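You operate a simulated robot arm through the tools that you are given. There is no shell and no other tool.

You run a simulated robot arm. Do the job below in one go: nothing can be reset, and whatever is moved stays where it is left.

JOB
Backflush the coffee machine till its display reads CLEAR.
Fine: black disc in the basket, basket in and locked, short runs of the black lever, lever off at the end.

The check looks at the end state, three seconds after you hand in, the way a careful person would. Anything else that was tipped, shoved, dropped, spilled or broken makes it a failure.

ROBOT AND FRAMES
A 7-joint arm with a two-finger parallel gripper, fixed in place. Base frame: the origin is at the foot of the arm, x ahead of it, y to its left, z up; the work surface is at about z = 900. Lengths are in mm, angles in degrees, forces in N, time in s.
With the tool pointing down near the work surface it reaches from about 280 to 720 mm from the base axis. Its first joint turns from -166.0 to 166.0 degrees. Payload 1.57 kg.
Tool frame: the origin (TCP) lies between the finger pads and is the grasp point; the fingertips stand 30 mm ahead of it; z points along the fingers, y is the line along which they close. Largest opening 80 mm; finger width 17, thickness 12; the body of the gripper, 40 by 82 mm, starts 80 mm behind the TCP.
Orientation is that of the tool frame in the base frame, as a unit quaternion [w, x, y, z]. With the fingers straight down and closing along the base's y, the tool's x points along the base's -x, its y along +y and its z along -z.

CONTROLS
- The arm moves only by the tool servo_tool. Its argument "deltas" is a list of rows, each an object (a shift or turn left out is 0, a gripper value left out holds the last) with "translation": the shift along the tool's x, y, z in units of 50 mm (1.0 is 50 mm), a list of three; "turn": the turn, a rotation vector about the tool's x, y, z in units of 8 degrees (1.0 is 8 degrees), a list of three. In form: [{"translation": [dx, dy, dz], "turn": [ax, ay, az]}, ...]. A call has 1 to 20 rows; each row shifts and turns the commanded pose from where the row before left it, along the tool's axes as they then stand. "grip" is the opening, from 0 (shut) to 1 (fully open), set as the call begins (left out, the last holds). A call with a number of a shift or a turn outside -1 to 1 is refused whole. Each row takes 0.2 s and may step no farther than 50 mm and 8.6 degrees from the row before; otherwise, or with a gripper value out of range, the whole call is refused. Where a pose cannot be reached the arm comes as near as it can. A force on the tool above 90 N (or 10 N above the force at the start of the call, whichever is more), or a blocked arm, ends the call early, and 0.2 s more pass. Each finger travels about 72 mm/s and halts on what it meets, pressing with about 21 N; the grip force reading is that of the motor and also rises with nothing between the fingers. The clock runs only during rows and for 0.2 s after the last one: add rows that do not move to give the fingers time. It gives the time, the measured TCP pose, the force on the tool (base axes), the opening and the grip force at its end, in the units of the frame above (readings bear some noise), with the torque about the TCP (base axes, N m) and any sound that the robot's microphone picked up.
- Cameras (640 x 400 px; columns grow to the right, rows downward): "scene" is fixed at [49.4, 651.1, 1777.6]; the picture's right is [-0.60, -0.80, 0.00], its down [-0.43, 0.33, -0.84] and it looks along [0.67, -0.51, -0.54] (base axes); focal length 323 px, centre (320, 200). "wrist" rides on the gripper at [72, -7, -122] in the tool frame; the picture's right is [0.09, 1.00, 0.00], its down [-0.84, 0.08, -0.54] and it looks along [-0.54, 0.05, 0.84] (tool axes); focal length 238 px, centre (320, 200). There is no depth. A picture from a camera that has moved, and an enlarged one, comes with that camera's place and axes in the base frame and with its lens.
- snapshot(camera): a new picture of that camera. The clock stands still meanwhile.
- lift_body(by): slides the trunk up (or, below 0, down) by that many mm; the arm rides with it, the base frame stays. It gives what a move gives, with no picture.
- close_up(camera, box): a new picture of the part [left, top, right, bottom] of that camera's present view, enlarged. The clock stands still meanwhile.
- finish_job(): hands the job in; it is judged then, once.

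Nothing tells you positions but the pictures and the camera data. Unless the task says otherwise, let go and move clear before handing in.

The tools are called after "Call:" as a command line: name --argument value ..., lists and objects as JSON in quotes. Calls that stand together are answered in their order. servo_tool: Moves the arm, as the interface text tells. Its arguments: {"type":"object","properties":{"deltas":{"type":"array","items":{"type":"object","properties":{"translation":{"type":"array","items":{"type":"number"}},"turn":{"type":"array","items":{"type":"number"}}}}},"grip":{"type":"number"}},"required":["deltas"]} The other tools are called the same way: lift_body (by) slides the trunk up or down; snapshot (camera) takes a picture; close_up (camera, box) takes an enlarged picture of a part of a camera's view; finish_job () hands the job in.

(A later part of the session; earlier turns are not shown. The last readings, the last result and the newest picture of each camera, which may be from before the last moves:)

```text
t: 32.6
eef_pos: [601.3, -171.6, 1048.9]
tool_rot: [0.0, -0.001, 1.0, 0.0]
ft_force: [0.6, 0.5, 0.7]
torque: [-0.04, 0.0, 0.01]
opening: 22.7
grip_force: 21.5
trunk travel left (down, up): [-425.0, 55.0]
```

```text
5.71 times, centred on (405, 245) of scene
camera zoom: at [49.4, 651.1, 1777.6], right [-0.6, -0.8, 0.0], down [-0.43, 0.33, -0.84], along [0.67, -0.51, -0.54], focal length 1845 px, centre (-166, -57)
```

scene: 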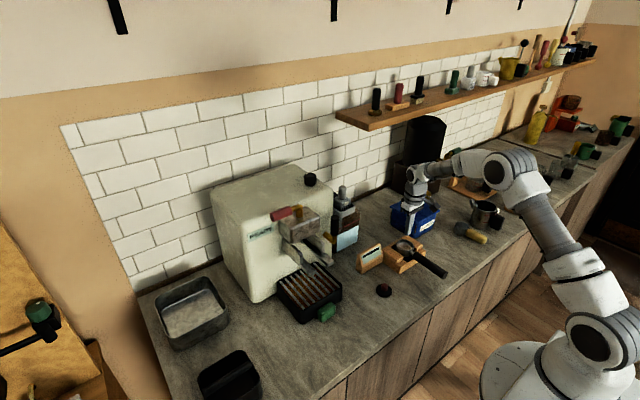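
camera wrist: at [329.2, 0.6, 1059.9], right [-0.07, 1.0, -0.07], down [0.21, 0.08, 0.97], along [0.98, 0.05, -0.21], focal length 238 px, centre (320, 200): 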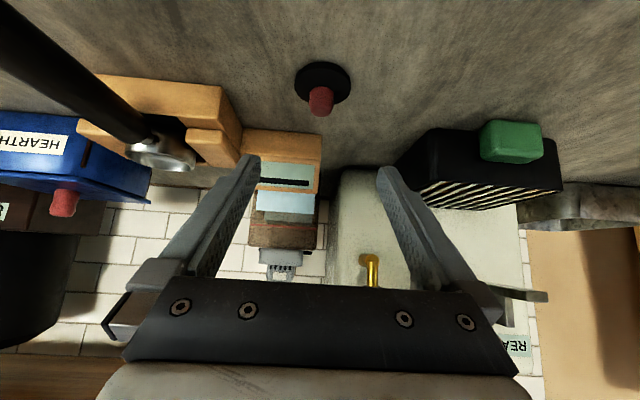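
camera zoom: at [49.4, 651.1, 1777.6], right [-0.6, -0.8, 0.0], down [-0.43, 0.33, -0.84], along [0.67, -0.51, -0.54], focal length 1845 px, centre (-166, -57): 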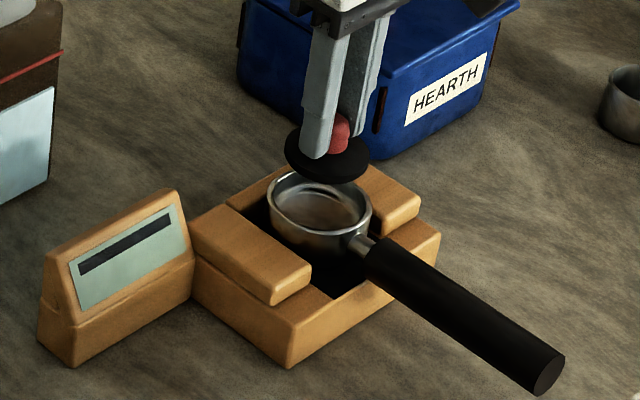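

The disc is held level above the basket. I'll descend to just above the rim and check the alignment.

Call:
servo_tool --deltas '[{"translation": [0, 0, 0.08]}, {"translation": [0, 0, 0.14]}, {"translation": [0, 0, 0.18]}, {"translation": [0, 0, 0.14]}, {"translation": [0, 0, 0.08]}, {"translation": [0, 0, 0]}]'

Call:
close_up --camera "wrist" --box '[240, 80, 400, 210]'

Call:
close_up --camera "scene" --box '[375, 225, 435, 275]'

```text
t: 34.0
eef_pos: [601.8, -170.3, 1017.0]
tool_rot: [-0.001, 0.0, 1.0, 0.0]
ft_force: [0.0, -0.1, -0.7]
torque: [-0.01, -0.02, 0.0]
opening: 22.7
grip_force: 21.2
trunk travel left (down, up): [-425.0, 55.0]
```

```text
3.08 times, centred on (320, 145) of wrist
camera zoom: at [530.2, -178.3, 1138.4], right [-0.09, 1.0, 0.0], down [0.84, 0.08, 0.54], along [0.54, 0.05, -0.84], focal length 733 px, centre (320, 369)
```

zoom: 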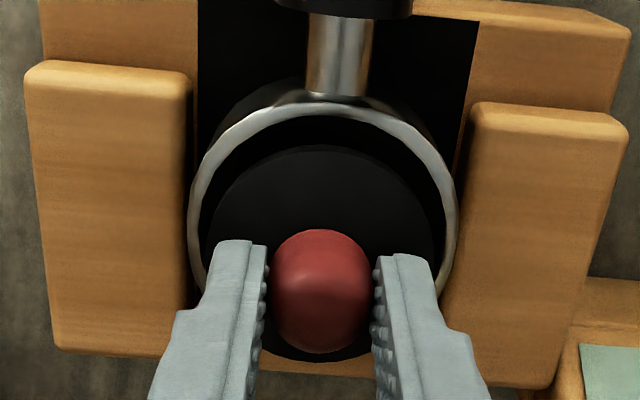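

```text
8.00 times, centred on (405, 250) of scene
camera zoom: at [49.4, 651.1, 1777.6], right [-0.6, -0.8, 0.0], down [-0.43, 0.33, -0.84], along [0.67, -0.51, -0.54], focal length 2584 px, centre (-360, -200)
```

zoom: 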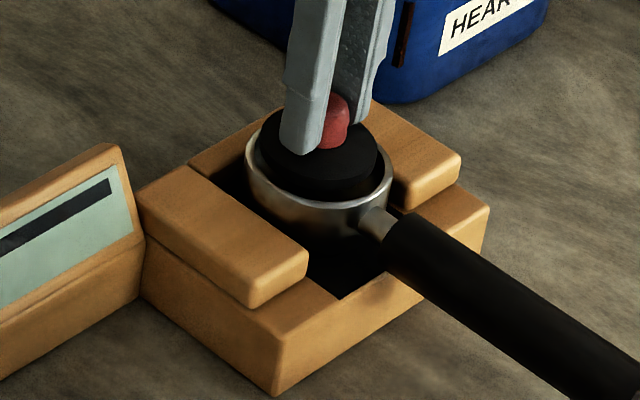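

The disc is centred to within about 2 mm. A small correction, then I'll lower it into the basket in small steps while watching the force.

Call:
servo_tool --deltas '[{"translation": [-0.03, 0.01, 0.04]}, {"translation": [0, 0, 0.1]}, {"translation": [0, 0, 0.1]}, {"translation": [0, 0, 0.08]}, {"translation": [0, 0, 0]}]'

Call:
close_up --camera "wrist" --box '[240, 80, 400, 210]'

Call:
close_up --camera "scene" --box '[375, 225, 435, 275]'

```text
t: 35.2
eef_pos: [602.3, -171.0, 1008.8]
tool_rot: [0.007, 0.0, 1.0, -0.001]
ft_force: [-9.0, -0.5, 47.1]
torque: [0.12, -0.92, 0.03]
opening: 22.9
grip_force: 21.2
trunk travel left (down, up): [-425.0, 55.0]
```

```text
3.08 times, centred on (320, 145) of wrist
camera zoom: at [529.7, -177.9, 1129.1], right [-0.09, 1.0, 0.0], down [0.83, 0.08, 0.55], along [0.55, 0.05, -0.83], focal length 733 px, centre (320, 369)
```

zoom: 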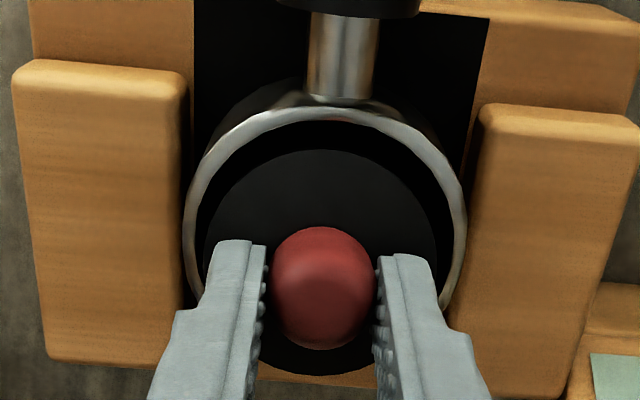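

```text
8.00 times, centred on (405, 250) of scene
camera zoom: at [49.4, 651.1, 1777.6], right [-0.6, -0.8, 0.0], down [-0.43, 0.33, -0.84], along [0.67, -0.51, -0.54], focal length 2584 px, centre (-360, -200)
```

zoom: 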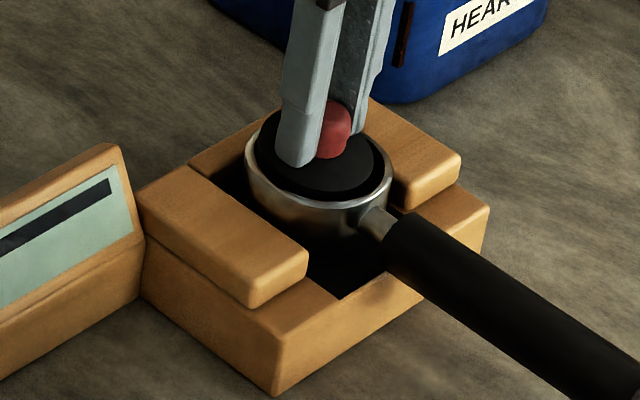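

Contact at 47 N, earlier than I expected. I'll back off to relieve the load and look closely.

Call:
servo_tool --deltas '[{"translation": [0, 0, -0.08]}, {"translation": [0, 0, -0.08]}, {"translation": [0, 0, 0]}]'

Call:
close_up --camera "scene" --box '[385, 235, 425, 265]'

Call:
close_up --camera "wrist" --box '[270, 100, 370, 200]'

```text
t: 36.0
eef_pos: [602.0, -170.2, 1009.1]
tool_rot: [0.0, 0.0, 1.0, 0.0]
ft_force: [2.6, -2.7, 13.3]
torque: [-0.11, -0.45, -0.08]
opening: 22.9
grip_force: 21.1
trunk travel left (down, up): [-425.0, 55.0]
```

```text
13.33 times, centred on (405, 250) of scene
camera zoom: at [49.4, 651.1, 1777.6], right [-0.6, -0.8, 0.0], down [-0.43, 0.33, -0.84], along [0.67, -0.51, -0.54], focal length 4306 px, centre (-813, -467)
```

zoom: 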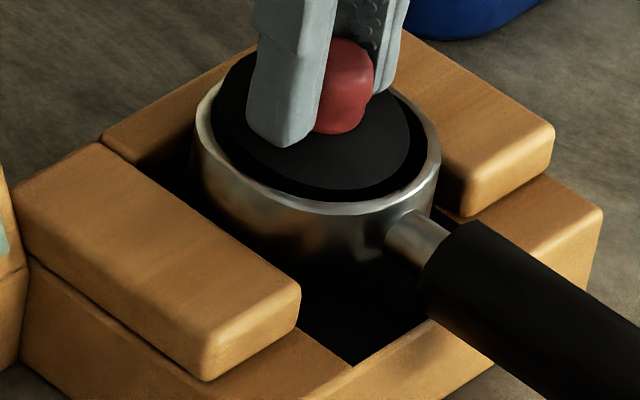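

```text
4.00 times, centred on (320, 150) of wrist
camera zoom: at [530.7, -178.1, 1130.1], right [-0.09, 1.0, 0.0], down [0.84, 0.08, 0.54], along [0.54, 0.05, -0.84], focal length 953 px, centre (320, 400)
```

zoom: 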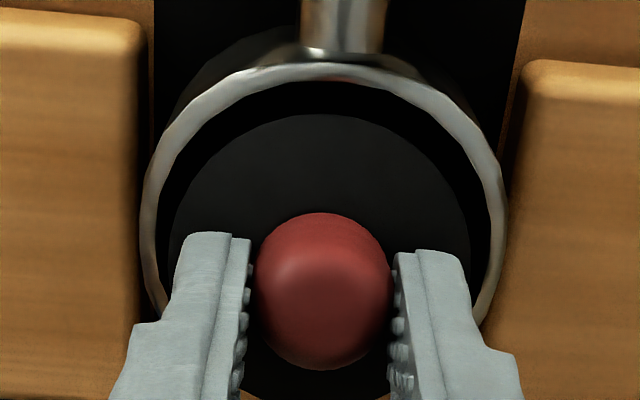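

The disc is sitting partly inside the rim and still well centred. I'll release it here so it can settle, then look.

Call:
servo_tool --deltas '[{"translation": [0, 0, 0]}, {"translation": [0, 0, 0]}, {"translation": [0, 0, 0]}]' --grip 0.45

Call:
servo_tool --deltas '[{"translation": [0, 0, -0.2]}, {"translation": [0, 0, -0.5]}, {"translation": [0.5, 0, -0.5]}, {"translation": [0.8, 0, -0.2]}, {"translation": [0.8, 0, 0]}, {"translation": [0, 0, 0]}]'

Call:
close_up --camera "scene" --box '[375, 225, 435, 275]'

Call:
close_up --camera "wrist" --box '[260, 130, 380, 260]'

```text
t: 36.8
eef_pos: [602.8, -169.5, 1009.1]
tool_rot: [0.001, 0.0, 1.0, 0.0]
ft_force: [1.2, -0.2, -0.3]
torque: [0.02, -0.03, 0.0]
opening: 36.0
grip_force: 0.2
trunk travel left (down, up): [-425.0, 55.0]
```

```text
t: 38.2
eef_pos: [498.1, -171.0, 1080.2]
tool_rot: [0.001, 0.0, 1.0, 0.0]
ft_force: [-0.3, 0.2, 0.1]
torque: [-0.02, -0.02, 0.03]
opening: 35.7
grip_force: 0.1
trunk travel left (down, up): [-425.0, 55.0]
```

```text
8.00 times, centred on (405, 250) of scene
camera zoom: at [49.4, 651.1, 1777.6], right [-0.6, -0.8, 0.0], down [-0.43, 0.33, -0.84], along [0.67, -0.51, -0.54], focal length 2584 px, centre (-360, -200)
```

zoom: 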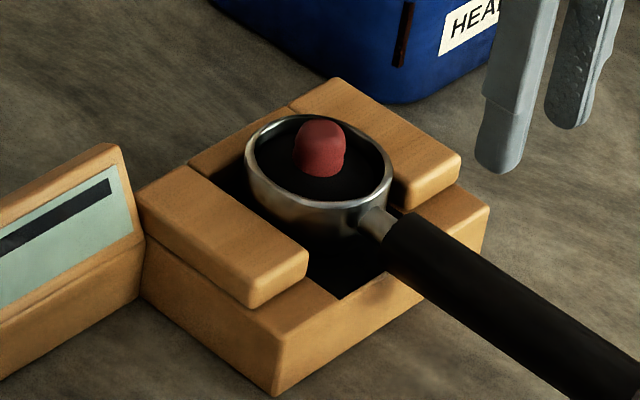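

```text
3.08 times, centred on (320, 195) of wrist
camera zoom: at [427.5, -178.6, 1201.6], right [-0.09, 1.0, 0.0], down [0.84, 0.08, 0.54], along [0.54, 0.05, -0.84], focal length 733 px, centre (320, 215)
```

zoom: 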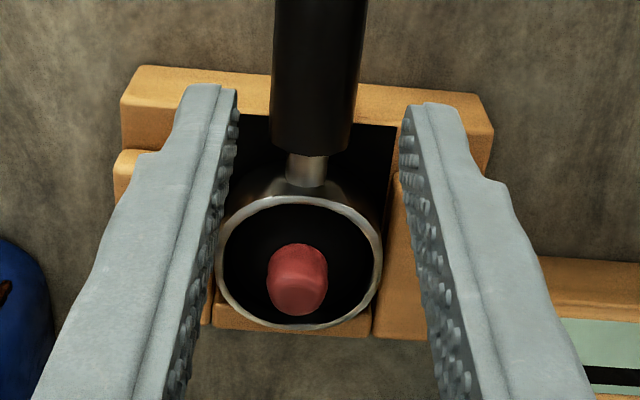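

The disc is seated flat in the basket with its knob up. The portafilter is long, so I'll take its handle with the gripper horizontal, fingers above and below and lying along the handle, so that it can't droop. I'll rotate the tool up here in free space first.

Call:
servo_tool --deltas '[{"translation": [0.6, 0, -0.6]}, {"translation": [0.6, 0, -0.6]}, {"turn": [0, -0.9375, 0]}, {"turn": [0, -0.9375, 0]}, {"turn": [0, -0.9375, 0]}, {"turn": [0, -0.9375, 0]}, {"turn": [0, -0.9375, 0]}, {"turn": [0, -0.9375, 0]}, {"turn": [0, -0.9375, 0]}, {"turn": [0, -0.9375, 0]}, {"turn": [0, -0.9375, 0]}, {"turn": [0, -0.9375, 0]}, {"turn": [0, -0.9375, 0]}, {"turn": [0, -0.9375, 0]}, {"translation": [0, 0, 0]}]'

Call:
snapshot --camera "scene"

```text
t: 41.4
eef_pos: [438.8, -170.0, 1140.0]
tool_rot: [0.708, 0.0, 0.707, 0.0]
ft_force: [-0.7, -0.7, -0.1]
torque: [-0.01, -0.02, -0.01]
opening: 35.8
grip_force: 0.1
trunk travel left (down, up): [-425.0, 55.0]
```

```text
taken
```

scene: 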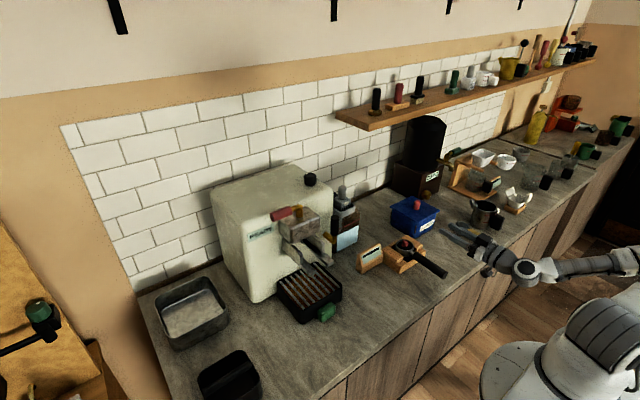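

The horizontal pose is reachable. Next I'll roll so that the fingers close vertically.

Call:
servo_tool --deltas '[{"turn": [0, 0, 0.9375]}, {"turn": [0, 0, 0.9375]}, {"turn": [0, 0, 0.9375]}, {"turn": [0, 0, 0.9375]}, {"turn": [0, 0, 0.9375]}, {"turn": [0, 0, 0.9375]}, {"turn": [0, 0, 0.9375]}, {"turn": [0, 0, 0.9375]}, {"turn": [0, 0, 0.9375]}, {"turn": [0, 0, 0.9375]}, {"turn": [0, 0, 0.9375]}, {"turn": [0, 0, 0.9375]}, {"translation": [0, 0, 0]}]' --grip 0.8

Call:
snapshot --camera "scene"

Call:
snapshot --camera "wrist"

```text
t: 44.2
eef_pos: [438.3, -170.3, 1139.1]
tool_rot: [0.499, 0.501, 0.5, 0.5]
ft_force: [-0.2, 1.3, -0.5]
torque: [0.02, -0.02, 0.01]
opening: 63.8
grip_force: 0.1
trunk travel left (down, up): [-425.0, 55.0]
```

```text
taken
```

scene: 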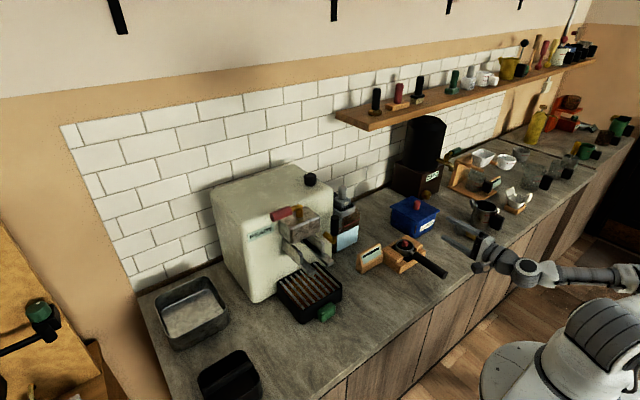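

```text
taken
camera wrist: at [316.5, -99.6, 1132.3], right [0.0, 0.09, 1.0], down [-0.54, -0.84, 0.08], along [0.84, -0.54, 0.05], focal length 238 px, centre (320, 200)
```

wrist: 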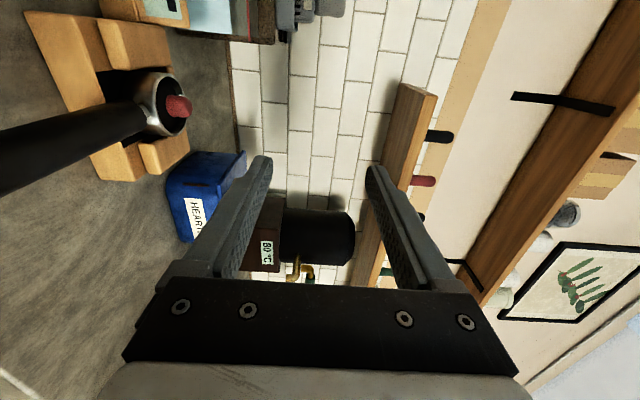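

The tool now points along +x and closes vertically. I'll back off in x, then lower the trunk to bring the gripper level with the handle.

Call:
servo_tool --deltas '[{"translation": [0, 0, -0.5]}, {"translation": [0, 0, -0.6]}, {"translation": [0, 0, 0]}]'

Call:
lift_body --by -130

Call:
snapshot --camera "wrist"

Call:
snapshot --camera "scene"

```text
t: 45.0
eef_pos: [396.5, -185.8, 1130.3]
tool_rot: [0.499, 0.499, 0.5, 0.501]
ft_force: [-0.2, 0.4, -0.7]
torque: [0.01, -0.03, 0.01]
opening: 64.0
grip_force: 0.1
out of reach, approached as far as the arm can: row 1, 2
trunk travel left (down, up): [-425.0, 55.0]
```

```text
t: 46.6
eef_pos: [396.3, -185.8, 999.8]
tool_rot: [0.5, 0.498, 0.5, 0.501]
ft_force: [1.4, 0.3, 0.8]
torque: [0.01, -0.02, -0.02]
opening: 63.8
grip_force: 0.0
trunk travel left (down, up): [-295.0, 185.0]
```

```text
taken
camera wrist: at [275.3, -115.8, 991.8], right [0.0, 0.09, 1.0], down [-0.54, -0.84, 0.08], along [0.84, -0.54, 0.05], focal length 238 px, centre (320, 200)
```

wrist: 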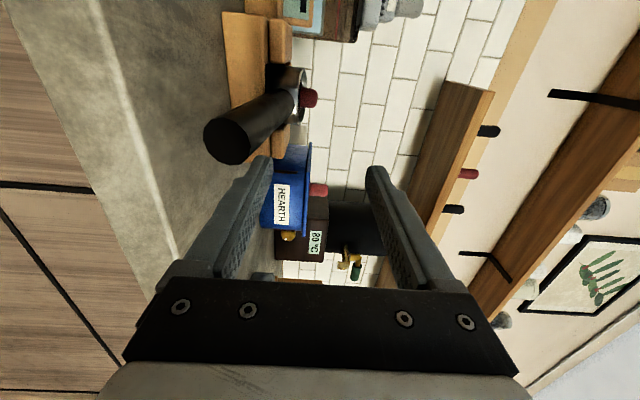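

```text
taken
```

scene: 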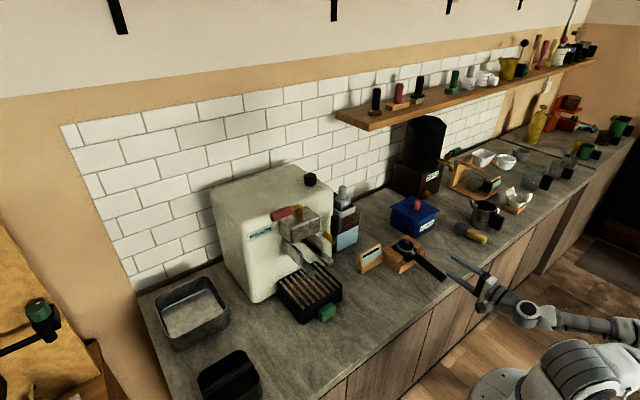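

Call:
close_up --camera "wrist" --box '[190, 50, 330, 180]'

```text
3.08 times, centred on (260, 115) of wrist
camera zoom: at [275.3, -115.8, 991.8], right [0.0, 0.09, 1.0], down [-0.54, -0.84, 0.08], along [0.84, -0.54, 0.05], focal length 733 px, centre (505, 462)
```

zoom: 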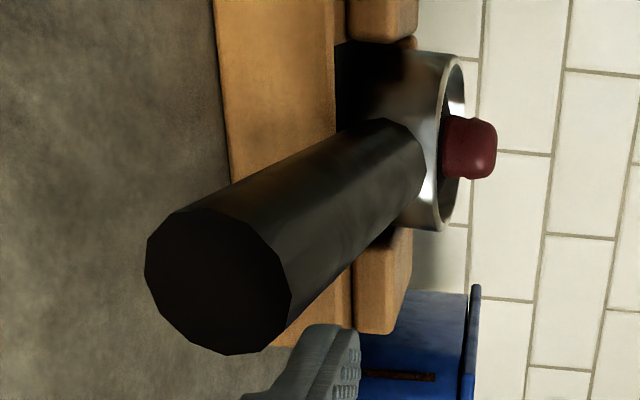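

Call:
close_up --camera "scene" --box '[340, 220, 468, 300]'

```text
5.00 times, centred on (404, 260) of scene
camera zoom: at [49.4, 651.1, 1777.6], right [-0.6, -0.8, 0.0], down [-0.43, 0.33, -0.84], along [0.67, -0.51, -0.54], focal length 1615 px, centre (-100, -100)
```

zoom: 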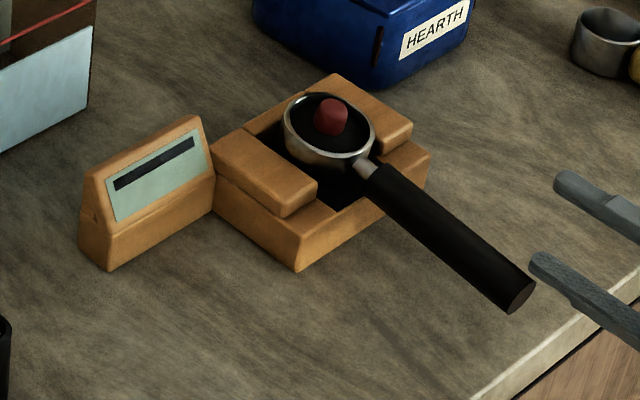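

The lower finger is pressing the handle end down; the portafilter has tilted slightly in its stand. I'll raise straight back up and check that it recovers.

Call:
lift_body --by 60

Call:
close_up --camera "scene" --box '[340, 220, 468, 300]'

Call:
close_up --camera "wrist" --box '[150, 30, 310, 180]'

```text
t: 47.6
eef_pos: [395.3, -185.9, 1060.1]
tool_rot: [0.5, 0.499, 0.5, 0.501]
ft_force: [0.9, -0.5, 0.4]
torque: [0.01, 0.02, 0.01]
opening: 64.1
grip_force: 0.0
trunk travel left (down, up): [-355.0, 125.0]
```

```text
5.00 times, centred on (404, 260) of scene
camera zoom: at [49.4, 651.1, 1777.6], right [-0.6, -0.8, 0.0], down [-0.43, 0.33, -0.84], along [0.67, -0.51, -0.54], focal length 1615 px, centre (-100, -100)
```

zoom: 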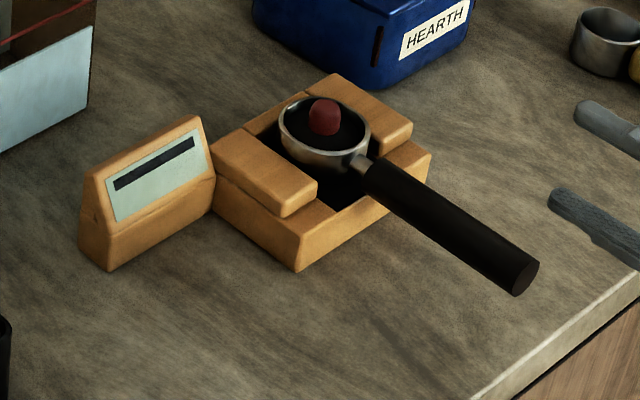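

```text
2.67 times, centred on (230, 105) of wrist
camera zoom: at [275.2, -115.8, 1051.7], right [0.0, 0.09, 1.0], down [-0.54, -0.84, 0.08], along [0.84, -0.54, 0.05], focal length 636 px, centre (560, 453)
```

zoom: 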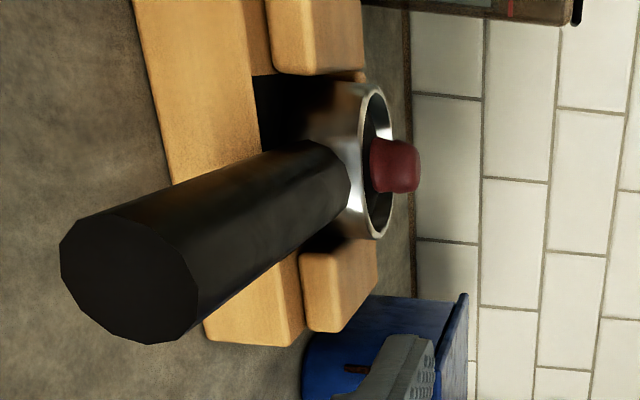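

It sprang back level, with the handle axis at about z≈957 and y≈-171. I'll come at the handle from the +y side instead, so I don't press on its end: move to y≈-122, lower, then slide across.

Call:
servo_tool --deltas '[{"translation": [0.64, 0, 0.6]}, {"translation": [0.64, 0, 0.6]}, {"translation": [0, 0, 0.6]}, {"translation": [0, 0, 0]}]'

```text
t: 48.6
eef_pos: [486.9, -123.0, 1059.8]
tool_rot: [0.5, 0.499, 0.5, 0.501]
ft_force: [-0.5, 0.0, 0.0]
torque: [-0.01, -0.01, -0.01]
opening: 64.1
grip_force: 0.1
trunk travel left (down, up): [-355.0, 125.0]
```

Call:
lift_body --by -102

Call:
snapshot --camera "wrist"

Call:
close_up --camera "scene" --box '[360, 220, 500, 310]'

```text
t: 49.9
eef_pos: [486.6, -124.1, 957.7]
tool_rot: [0.501, 0.499, 0.499, 0.501]
ft_force: [0.3, 0.1, -1.0]
torque: [0.04, 0.01, 0.02]
opening: 64.3
grip_force: 0.1
trunk travel left (down, up): [-253.0, 227.0]
```

```text
taken
camera wrist: at [365.1, -52.6, 950.3], right [0.0, 0.09, 1.0], down [-0.54, -0.84, 0.08], along [0.84, -0.54, 0.05], focal length 238 px, centre (320, 200)
```

wrist: 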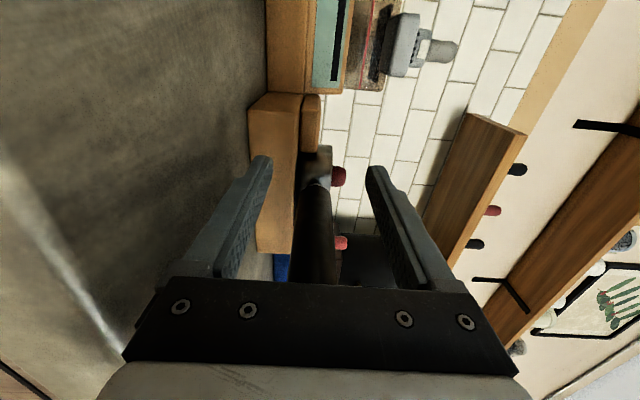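

```text
4.44 times, centred on (430, 265) of scene
camera zoom: at [49.4, 651.1, 1777.6], right [-0.6, -0.8, 0.0], down [-0.43, 0.33, -0.84], along [0.67, -0.51, -0.54], focal length 1435 px, centre (-169, -89)
```

zoom: 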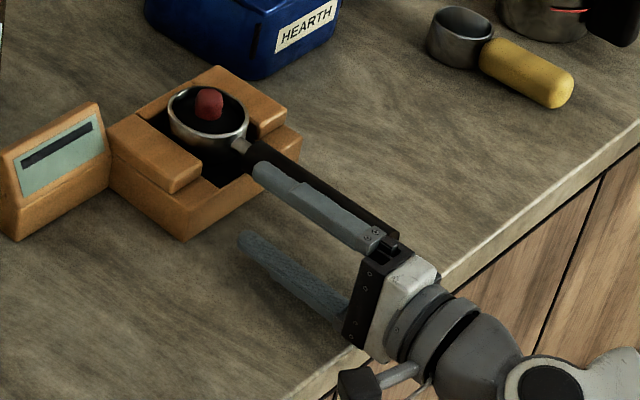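

The handle sits midway between the two fingers in height. I'll slide across onto it.

Call:
servo_tool --deltas '[{"translation": [-0.3, 0, 0]}, {"translation": [-0.3, 0, 0]}, {"translation": [-0.2, 0, 0]}, {"translation": [-0.14, 0, 0]}, {"translation": [0, 0, 0]}]'

Call:
close_up --camera "wrist" --box '[200, 120, 440, 290]'

Call:
close_up --camera "scene" --box '[360, 220, 500, 310]'

```text
t: 51.1
eef_pos: [486.7, -170.5, 958.1]
tool_rot: [0.501, 0.498, 0.501, 0.5]
ft_force: [0.0, 0.3, 0.7]
torque: [0.01, 0.0, -0.04]
opening: 63.9
grip_force: 0.1
trunk travel left (down, up): [-253.0, 227.0]
```

```text
2.35 times, centred on (320, 205) of wrist
camera zoom: at [365.1, -99.7, 950.0], right [0.0, 0.09, 1.0], down [-0.54, -0.84, 0.08], along [0.84, -0.54, 0.05], focal length 561 px, centre (320, 188)
```

zoom: 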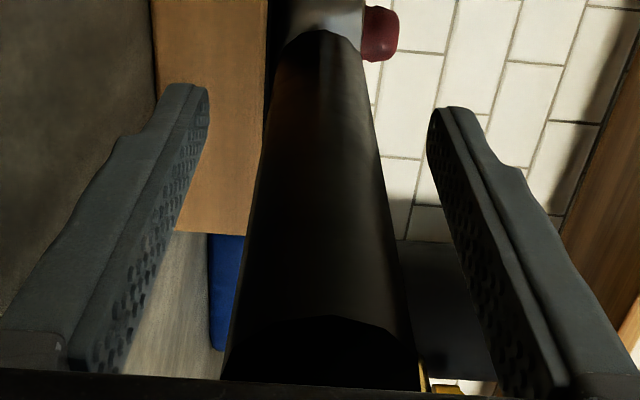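

```text
4.44 times, centred on (430, 265) of scene
camera zoom: at [49.4, 651.1, 1777.6], right [-0.6, -0.8, 0.0], down [-0.43, 0.33, -0.84], along [0.67, -0.51, -0.54], focal length 1435 px, centre (-169, -89)
```

zoom: 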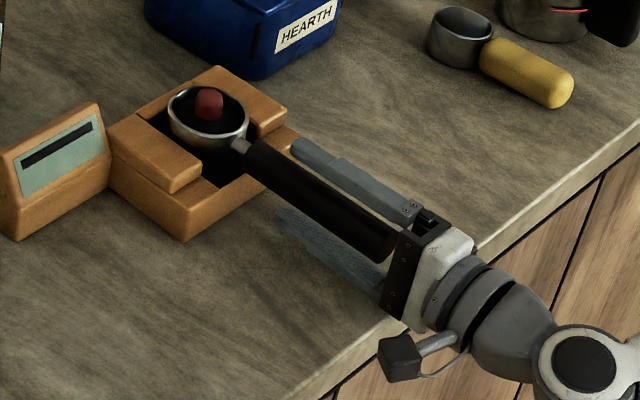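

Call:
servo_tool --deltas '[{"translation": [0, 0, 0.1]}, {"translation": [0, 0, 0]}]'

Call:
servo_tool --deltas '[{"translation": [0, 0, 0]}, {"translation": [0, 0, 0]}, {"translation": [0, 0, 0]}, {"translation": [0, 0, 0]}]' --grip 0

Call:
close_up --camera "wrist" --box '[200, 120, 440, 290]'

Call:
close_up --camera "scene" --box '[360, 220, 500, 310]'

```text
t: 51.7
eef_pos: [492.2, -170.4, 957.1]
tool_rot: [0.501, 0.499, 0.5, 0.501]
ft_force: [0.4, 0.2, 0.3]
torque: [-0.03, 0.03, -0.02]
opening: 63.8
grip_force: 0.2
trunk travel left (down, up): [-253.0, 227.0]
```

```text
t: 52.7
eef_pos: [492.1, -169.5, 958.1]
tool_rot: [0.499, 0.499, 0.5, 0.501]
ft_force: [-0.1, 0.5, 0.2]
torque: [-0.07, 0.04, -0.03]
opening: 30.8
grip_force: 20.6
trunk travel left (down, up): [-253.0, 227.0]
```

```text
2.35 times, centred on (320, 205) of wrist
camera zoom: at [370.4, -99.5, 950.0], right [0.0, 0.09, 1.0], down [-0.54, -0.84, 0.08], along [0.84, -0.54, 0.05], focal length 561 px, centre (320, 188)
```

zoom: 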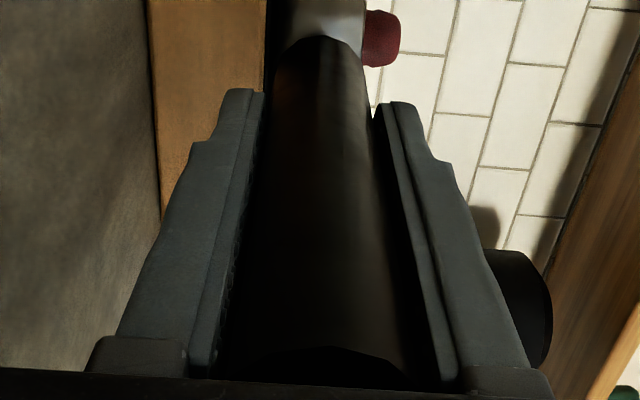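

```text
4.44 times, centred on (430, 265) of scene
camera zoom: at [49.4, 651.1, 1777.6], right [-0.6, -0.8, 0.0], down [-0.43, 0.33, -0.84], along [0.67, -0.51, -0.54], focal length 1435 px, centre (-169, -89)
```

zoom: 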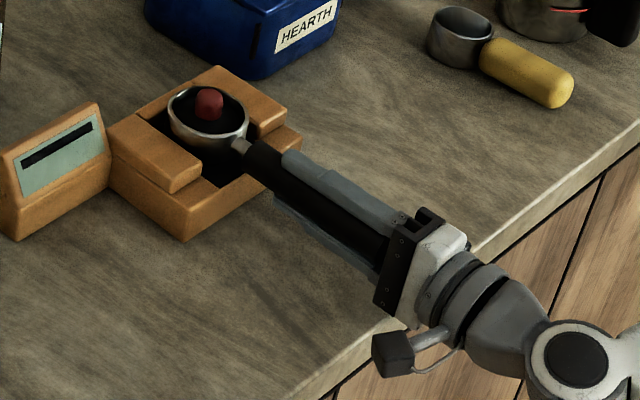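

Call:
servo_tool --deltas '[{"translation": [0, 0.03, 0]}, {"translation": [0, 0.06, 0]}, {"translation": [0, 0.08, 0]}, {"translation": [0, 0.08, 0]}, {"translation": [0, 0.06, 0]}, {"translation": [0, 0.04, 0]}, {"translation": [0, 0, 0]}]'

Call:
close_up --camera "scene" --box '[360, 220, 500, 310]'

Call:
close_up --camera "wrist" --box '[240, 80, 400, 240]'

```text
t: 54.3
eef_pos: [491.5, -170.6, 975.4]
tool_rot: [0.5, 0.499, 0.501, 0.5]
ft_force: [-0.2, 0.4, -5.6]
torque: [-0.01, 0.47, -0.04]
opening: 30.8
grip_force: 21.4
trunk travel left (down, up): [-253.0, 227.0]
```

```text
4.44 times, centred on (430, 265) of scene
camera zoom: at [49.4, 651.1, 1777.6], right [-0.6, -0.8, 0.0], down [-0.43, 0.33, -0.84], along [0.67, -0.51, -0.54], focal length 1435 px, centre (-169, -89)
```

zoom: 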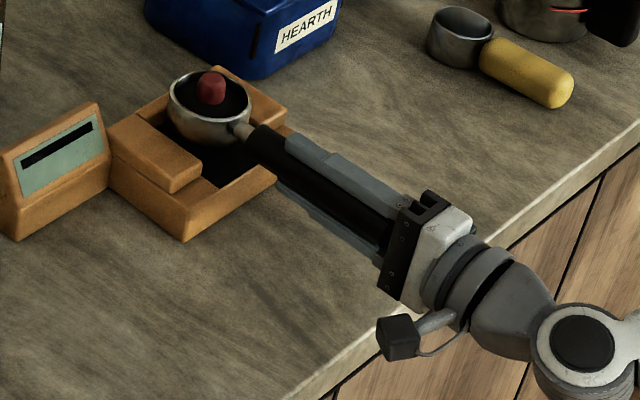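

```text
2.50 times, centred on (320, 160) of wrist
camera zoom: at [370.5, -99.3, 967.7], right [0.0, 0.09, 1.0], down [-0.54, -0.84, 0.08], along [0.84, -0.54, 0.05], focal length 596 px, centre (320, 300)
```

zoom: 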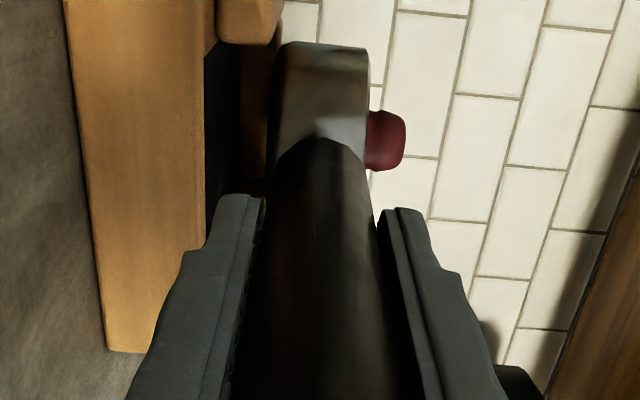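

The portafilter is held level (about 5.6 N, COM roughly 84 mm ahead of the TCP). The basket is about 35 mm tall, with its bottom about 23 mm below the handle axis. I'll lift with the trunk.

Call:
lift_body --by 30

Call:
lift_body --by 150

Call:
snapshot --camera "scene"

Call:
snapshot --camera "wrist"

```text
t: 55.1
eef_pos: [492.6, -170.2, 1005.3]
tool_rot: [0.499, 0.5, 0.5, 0.5]
ft_force: [0.1, 0.2, -4.7]
torque: [0.0, 0.5, -0.03]
opening: 30.8
grip_force: 20.8
trunk travel left (down, up): [-283.0, 197.0]
```

```text
t: 56.8
eef_pos: [491.6, -168.9, 1155.3]
tool_rot: [0.499, 0.499, 0.5, 0.501]
ft_force: [-0.2, -0.3, -4.8]
torque: [0.01, 0.48, 0.0]
opening: 31.0
grip_force: 20.6
trunk travel left (down, up): [-433.0, 47.0]
```

```text
taken
```

scene: 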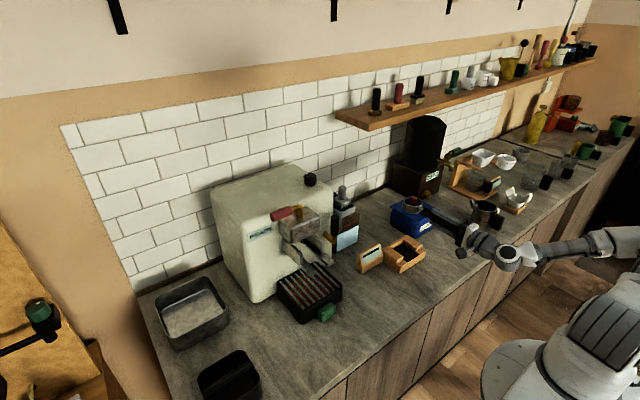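

```text
taken
camera wrist: at [370.6, -99.4, 1147.5], right [0.0, 0.09, 1.0], down [-0.54, -0.84, 0.08], along [0.84, -0.54, 0.05], focal length 238 px, centre (320, 200)
```

wrist: 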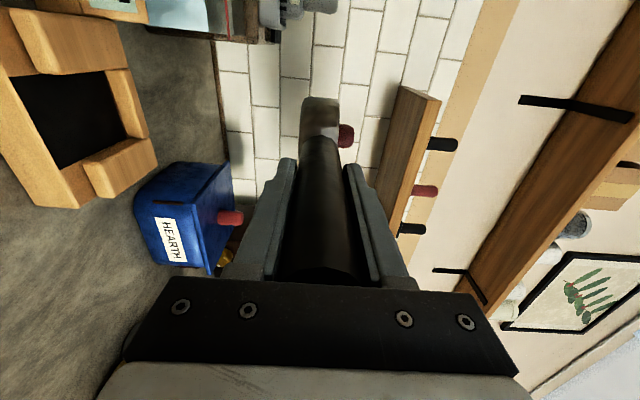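

Call:
servo_tool --deltas '[{"translation": [0.1, 0, 0]}, {"translation": [0.2, 0, 0]}, {"translation": [0.3, 0, 0]}, {"translation": [0.4, 0, 0]}, {"translation": [0.494, 0, 0]}, {"translation": [0.494, 0, 0]}, {"translation": [0.494, 0, 0]}, {"translation": [0.494, 0, 0]}, {"translation": [0.494, 0, 0]}, {"translation": [0.494, 0, 0]}, {"translation": [0.494, 0, 0]}, {"translation": [0.494, 0, 0]}, {"translation": [0.494, 0, 0]}, {"translation": [0.494, 0, 0]}, {"translation": [0.494, 0, 0]}, {"translation": [0.494, 0, 0]}, {"translation": [0.4, 0, 0]}, {"translation": [0.3, 0, 0]}, {"translation": [0.2, 0, 0]}, {"translation": [0.1, 0, 0]}]'

Call:
snapshot --camera "scene"

Call:
snapshot --camera "wrist"

```text
t: 61.0
eef_pos: [490.9, 227.2, 1155.0]
tool_rot: [0.5, 0.499, 0.5, 0.501]
ft_force: [0.2, 0.2, -5.0]
torque: [-0.01, 0.5, 0.01]
opening: 30.8
grip_force: 20.9
trunk travel left (down, up): [-433.0, 47.0]
```

```text
taken
```

scene: 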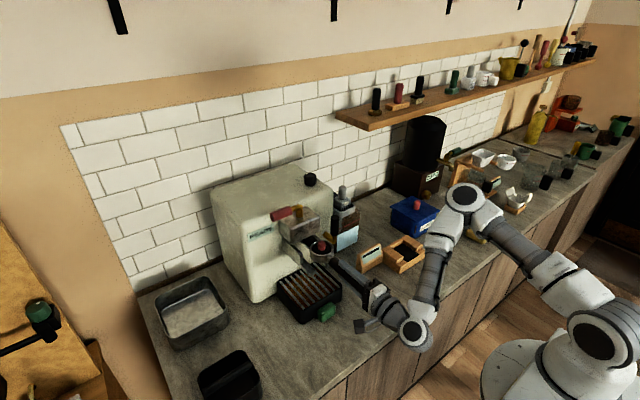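

```text
taken
camera wrist: at [369.9, 297.4, 1147.5], right [0.0, 0.09, 1.0], down [-0.54, -0.84, 0.08], along [0.84, -0.54, 0.05], focal length 238 px, centre (320, 200)
```

wrist: 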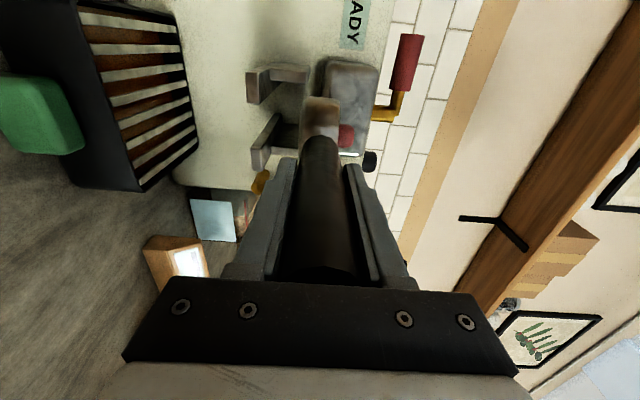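

Call:
close_up --camera "wrist" --box '[230, 40, 410, 200]'

Call:
close_up --camera "scene" --box '[270, 195, 360, 275]'

```text
2.50 times, centred on (320, 120) of wrist
camera zoom: at [369.9, 297.4, 1147.5], right [0.0, 0.09, 1.0], down [-0.54, -0.84, 0.08], along [0.84, -0.54, 0.05], focal length 596 px, centre (320, 400)
```

zoom: 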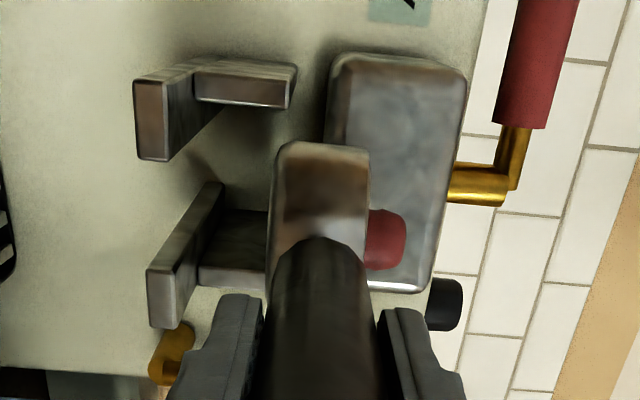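

```text
5.00 times, centred on (315, 235) of scene
camera zoom: at [49.4, 651.1, 1777.6], right [-0.6, -0.8, 0.0], down [-0.43, 0.33, -0.84], along [0.67, -0.51, -0.54], focal length 1615 px, centre (345, 25)
```

zoom: 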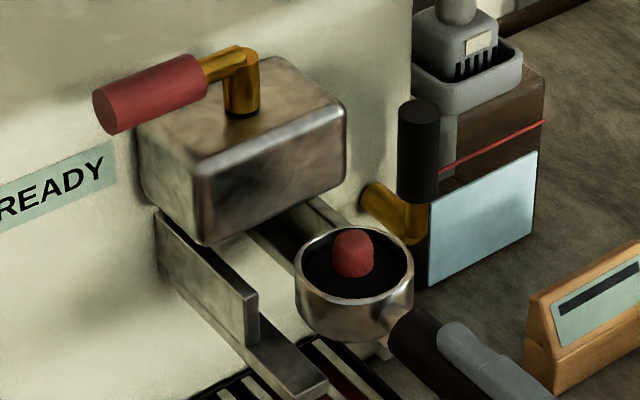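

The side view gives good heights: ledge tops ≈1097, block underside ≈1160, basket bottom at TCP−21, knob top at TCP+33, guide channel centre y≈228. I'll back off slightly and lower to TCP z≈1122, y≈229.

Call:
servo_tool --deltas '[{"translation": [0, 0, -0.1]}, {"translation": [0.02, 0, -0.2]}, {"translation": [0.015, -0.1, -0.1]}, {"translation": [0, -0.16, 0]}, {"translation": [0, -0.16, 0]}, {"translation": [0, -0.14, 0]}, {"translation": [0, -0.1, 0]}, {"translation": [0, 0, 0]}]'

Call:
close_up --camera "wrist" --box '[230, 40, 410, 200]'

Call:
close_up --camera "scene" --box '[270, 195, 360, 275]'

```text
t: 62.8
eef_pos: [471.6, 229.0, 1122.8]
tool_rot: [0.5, 0.499, 0.5, 0.501]
ft_force: [-0.3, 0.8, -5.4]
torque: [-0.01, 0.48, 0.01]
opening: 30.6
grip_force: 21.3
trunk travel left (down, up): [-433.0, 47.0]
```

```text
2.50 times, centred on (320, 120) of wrist
camera zoom: at [349.9, 298.9, 1114.3], right [0.0, 0.09, 1.0], down [-0.54, -0.84, 0.08], along [0.84, -0.54, 0.05], focal length 596 px, centre (320, 400)
```

zoom: 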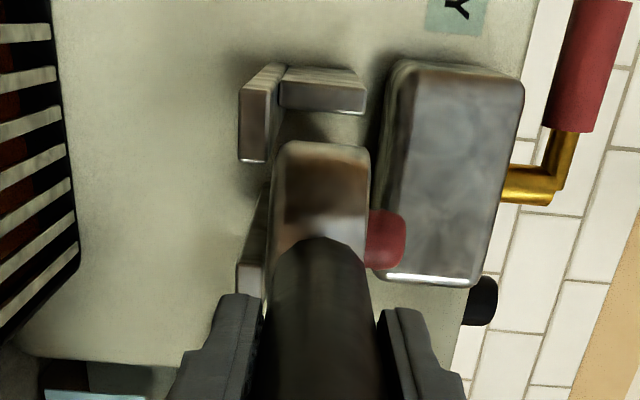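

```text
5.00 times, centred on (315, 235) of scene
camera zoom: at [49.4, 651.1, 1777.6], right [-0.6, -0.8, 0.0], down [-0.43, 0.33, -0.84], along [0.67, -0.51, -0.54], focal length 1615 px, centre (345, 25)
```

zoom: 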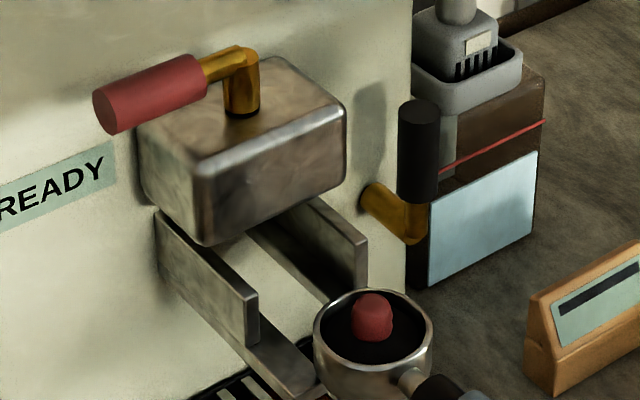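

Aligned: bottom about 5 mm above the ledges, knob about 6 mm below the block, centre y≈228. I'll start the insertion slowly.

Call:
servo_tool --deltas '[{"translation": [0, -0.02, 0.1]}, {"translation": [0, 0, 0.2]}, {"translation": [0, 0, 0.2]}, {"translation": [0, 0, 0.2]}, {"translation": [0, 0, 0.1]}, {"translation": [0, 0, 0]}]'

Call:
close_up --camera "wrist" --box '[230, 40, 410, 200]'

Call:
close_up --camera "scene" --box '[270, 195, 360, 275]'

```text
t: 64.2
eef_pos: [510.7, 229.7, 1121.5]
tool_rot: [0.499, 0.499, 0.5, 0.501]
ft_force: [-0.1, -0.1, -5.4]
torque: [0.02, 0.52, -0.01]
opening: 31.0
grip_force: 21.4
trunk travel left (down, up): [-433.0, 47.0]
```

```text
2.50 times, centred on (320, 120) of wrist
camera zoom: at [390.0, 299.3, 1113.7], right [0.0, 0.09, 1.0], down [-0.54, -0.84, 0.08], along [0.84, -0.54, 0.05], focal length 596 px, centre (320, 400)
```

zoom: 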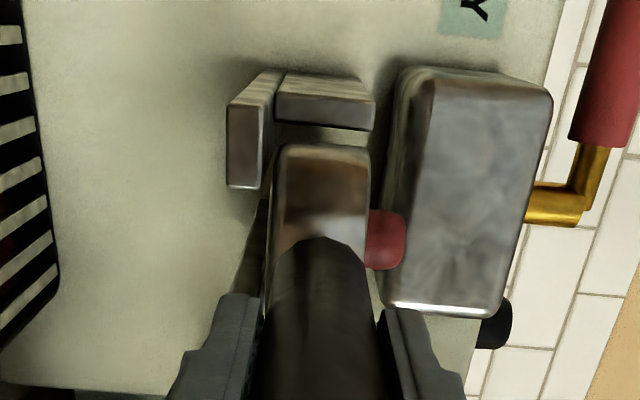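

```text
5.00 times, centred on (315, 235) of scene
camera zoom: at [49.4, 651.1, 1777.6], right [-0.6, -0.8, 0.0], down [-0.43, 0.33, -0.84], along [0.67, -0.51, -0.54], focal length 1615 px, centre (345, 25)
```

zoom: 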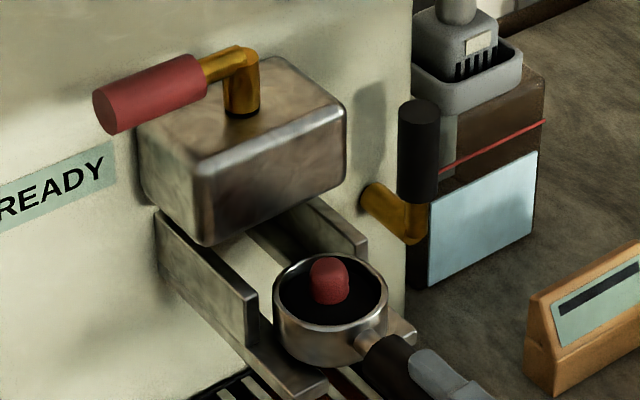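

Call:
servo_tool --deltas '[{"translation": [0, 0, 0.1]}, {"translation": [0, 0, 0.15]}, {"translation": [0, 0, 0.15]}, {"translation": [0, 0, 0.1]}, {"translation": [0, 0, 0]}]'

Call:
close_up --camera "wrist" --box '[230, 40, 410, 200]'

Call:
close_up --camera "scene" --box '[270, 195, 360, 275]'

```text
t: 65.4
eef_pos: [537.0, 229.4, 1120.9]
tool_rot: [0.499, 0.5, 0.5, 0.501]
ft_force: [1.1, 0.2, -5.3]
torque: [0.02, 0.48, 0.03]
opening: 30.9
grip_force: 21.0
trunk travel left (down, up): [-433.0, 47.0]
```

```text
2.50 times, centred on (320, 120) of wrist
camera zoom: at [414.9, 299.2, 1113.7], right [0.0, 0.09, 1.0], down [-0.54, -0.84, 0.08], along [0.84, -0.54, 0.05], focal length 596 px, centre (320, 400)
```

zoom: 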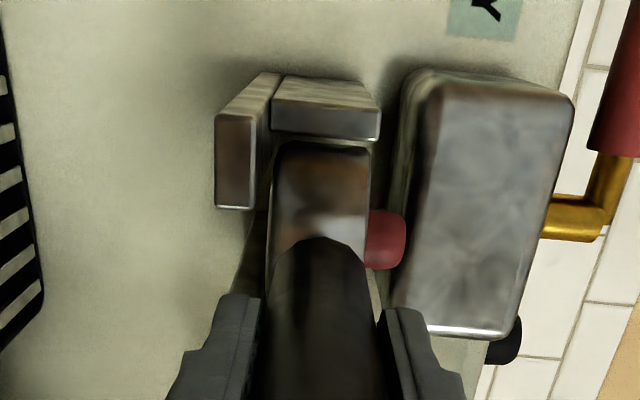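

```text
5.00 times, centred on (315, 235) of scene
camera zoom: at [49.4, 651.1, 1777.6], right [-0.6, -0.8, 0.0], down [-0.43, 0.33, -0.84], along [0.67, -0.51, -0.54], focal length 1615 px, centre (345, 25)
```

zoom: 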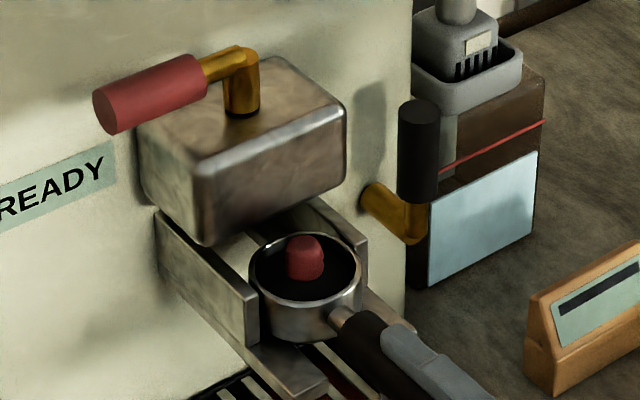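

Call:
servo_tool --deltas '[{"translation": [0, 0, 0.1]}, {"translation": [0, 0, 0.15]}, {"translation": [0, 0, 0.15]}, {"translation": [0, 0, 0.1]}, {"translation": [0, 0, 0]}]'

Call:
servo_tool --deltas '[{"translation": [0, 0, 0.1]}, {"translation": [0, 0, 0.15]}, {"translation": [0, 0, 0.15]}, {"translation": [0, 0, 0.1]}, {"translation": [0, 0, 0]}]'

Call:
close_up --camera "wrist" --box '[230, 40, 410, 200]'

Call:
close_up --camera "scene" --box '[250, 195, 360, 275]'

```text
t: 66.6
eef_pos: [561.8, 227.2, 1121.4]
tool_rot: [0.5, 0.499, 0.5, 0.501]
ft_force: [0.1, -0.2, -4.8]
torque: [-0.03, 0.46, -0.02]
opening: 30.5
grip_force: 21.4
trunk travel left (down, up): [-433.0, 47.0]
```

```text
t: 67.8
eef_pos: [587.2, 228.6, 1120.8]
tool_rot: [0.5, 0.499, 0.501, 0.5]
ft_force: [-0.9, 0.8, -5.3]
torque: [-0.02, 0.48, 0.0]
opening: 30.9
grip_force: 21.3
trunk travel left (down, up): [-433.0, 47.0]
```

```text
2.50 times, centred on (320, 120) of wrist
camera zoom: at [465.3, 298.9, 1113.7], right [0.0, 0.09, 1.0], down [-0.54, -0.84, 0.08], along [0.84, -0.54, 0.05], focal length 596 px, centre (320, 400)
```

zoom: 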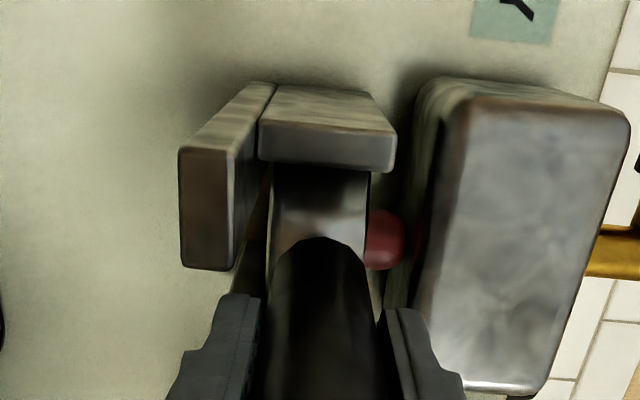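

```text
5.00 times, centred on (305, 235) of scene
camera zoom: at [49.4, 651.1, 1777.6], right [-0.6, -0.8, 0.0], down [-0.43, 0.33, -0.84], along [0.67, -0.51, -0.54], focal length 1615 px, centre (395, 25)
```

zoom: 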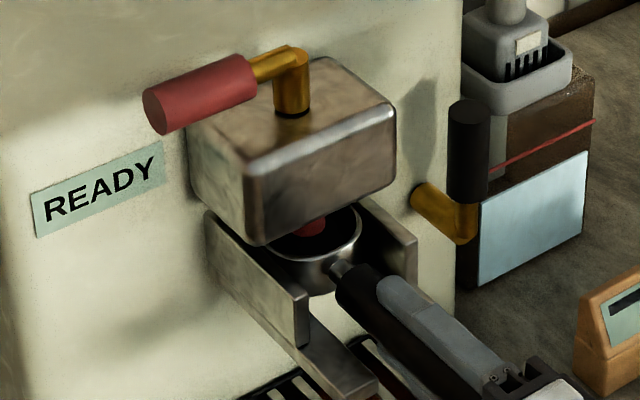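

Call:
servo_tool --deltas '[{"translation": [0, 0, 0.1]}, {"translation": [0, 0, 0.1]}, {"translation": [0, 0, 0]}]'

Call:
servo_tool --deltas '[{"translation": [0, 0, 0.1]}, {"translation": [0, 0, 0.1]}, {"translation": [0, 0, 0]}]'

Call:
close_up --camera "scene" --box '[250, 195, 360, 275]'

Call:
close_up --camera "wrist" --box '[230, 40, 410, 200]'

```text
t: 68.6
eef_pos: [596.7, 229.0, 1121.8]
tool_rot: [0.5, 0.499, 0.501, 0.5]
ft_force: [-1.7, -0.4, -4.9]
torque: [0.0, 0.49, 0.0]
opening: 30.6
grip_force: 21.6
trunk travel left (down, up): [-433.0, 47.0]
```

```text
t: 69.4
eef_pos: [604.7, 230.0, 1121.7]
tool_rot: [0.499, 0.5, 0.501, 0.5]
ft_force: [-13.7, 1.6, -9.7]
torque: [0.0, 0.71, 0.08]
opening: 31.2
grip_force: 20.9
trunk travel left (down, up): [-433.0, 47.0]
```

```text
5.00 times, centred on (305, 235) of scene
camera zoom: at [49.4, 651.1, 1777.6], right [-0.6, -0.8, 0.0], down [-0.43, 0.33, -0.84], along [0.67, -0.51, -0.54], focal length 1615 px, centre (395, 25)
```

zoom: 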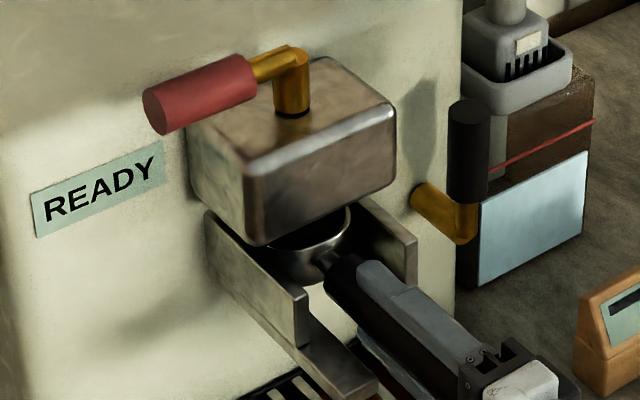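

```text
2.50 times, centred on (320, 120) of wrist
camera zoom: at [483.5, 299.9, 1113.5], right [0.0, 0.09, 1.0], down [-0.54, -0.84, 0.08], along [0.84, -0.54, 0.05], focal length 596 px, centre (320, 400)
```

zoom: 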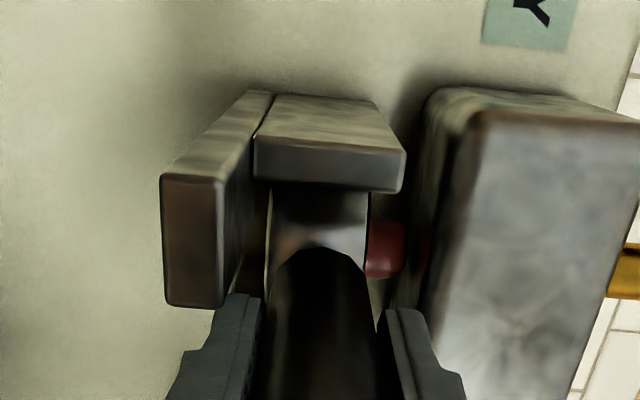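

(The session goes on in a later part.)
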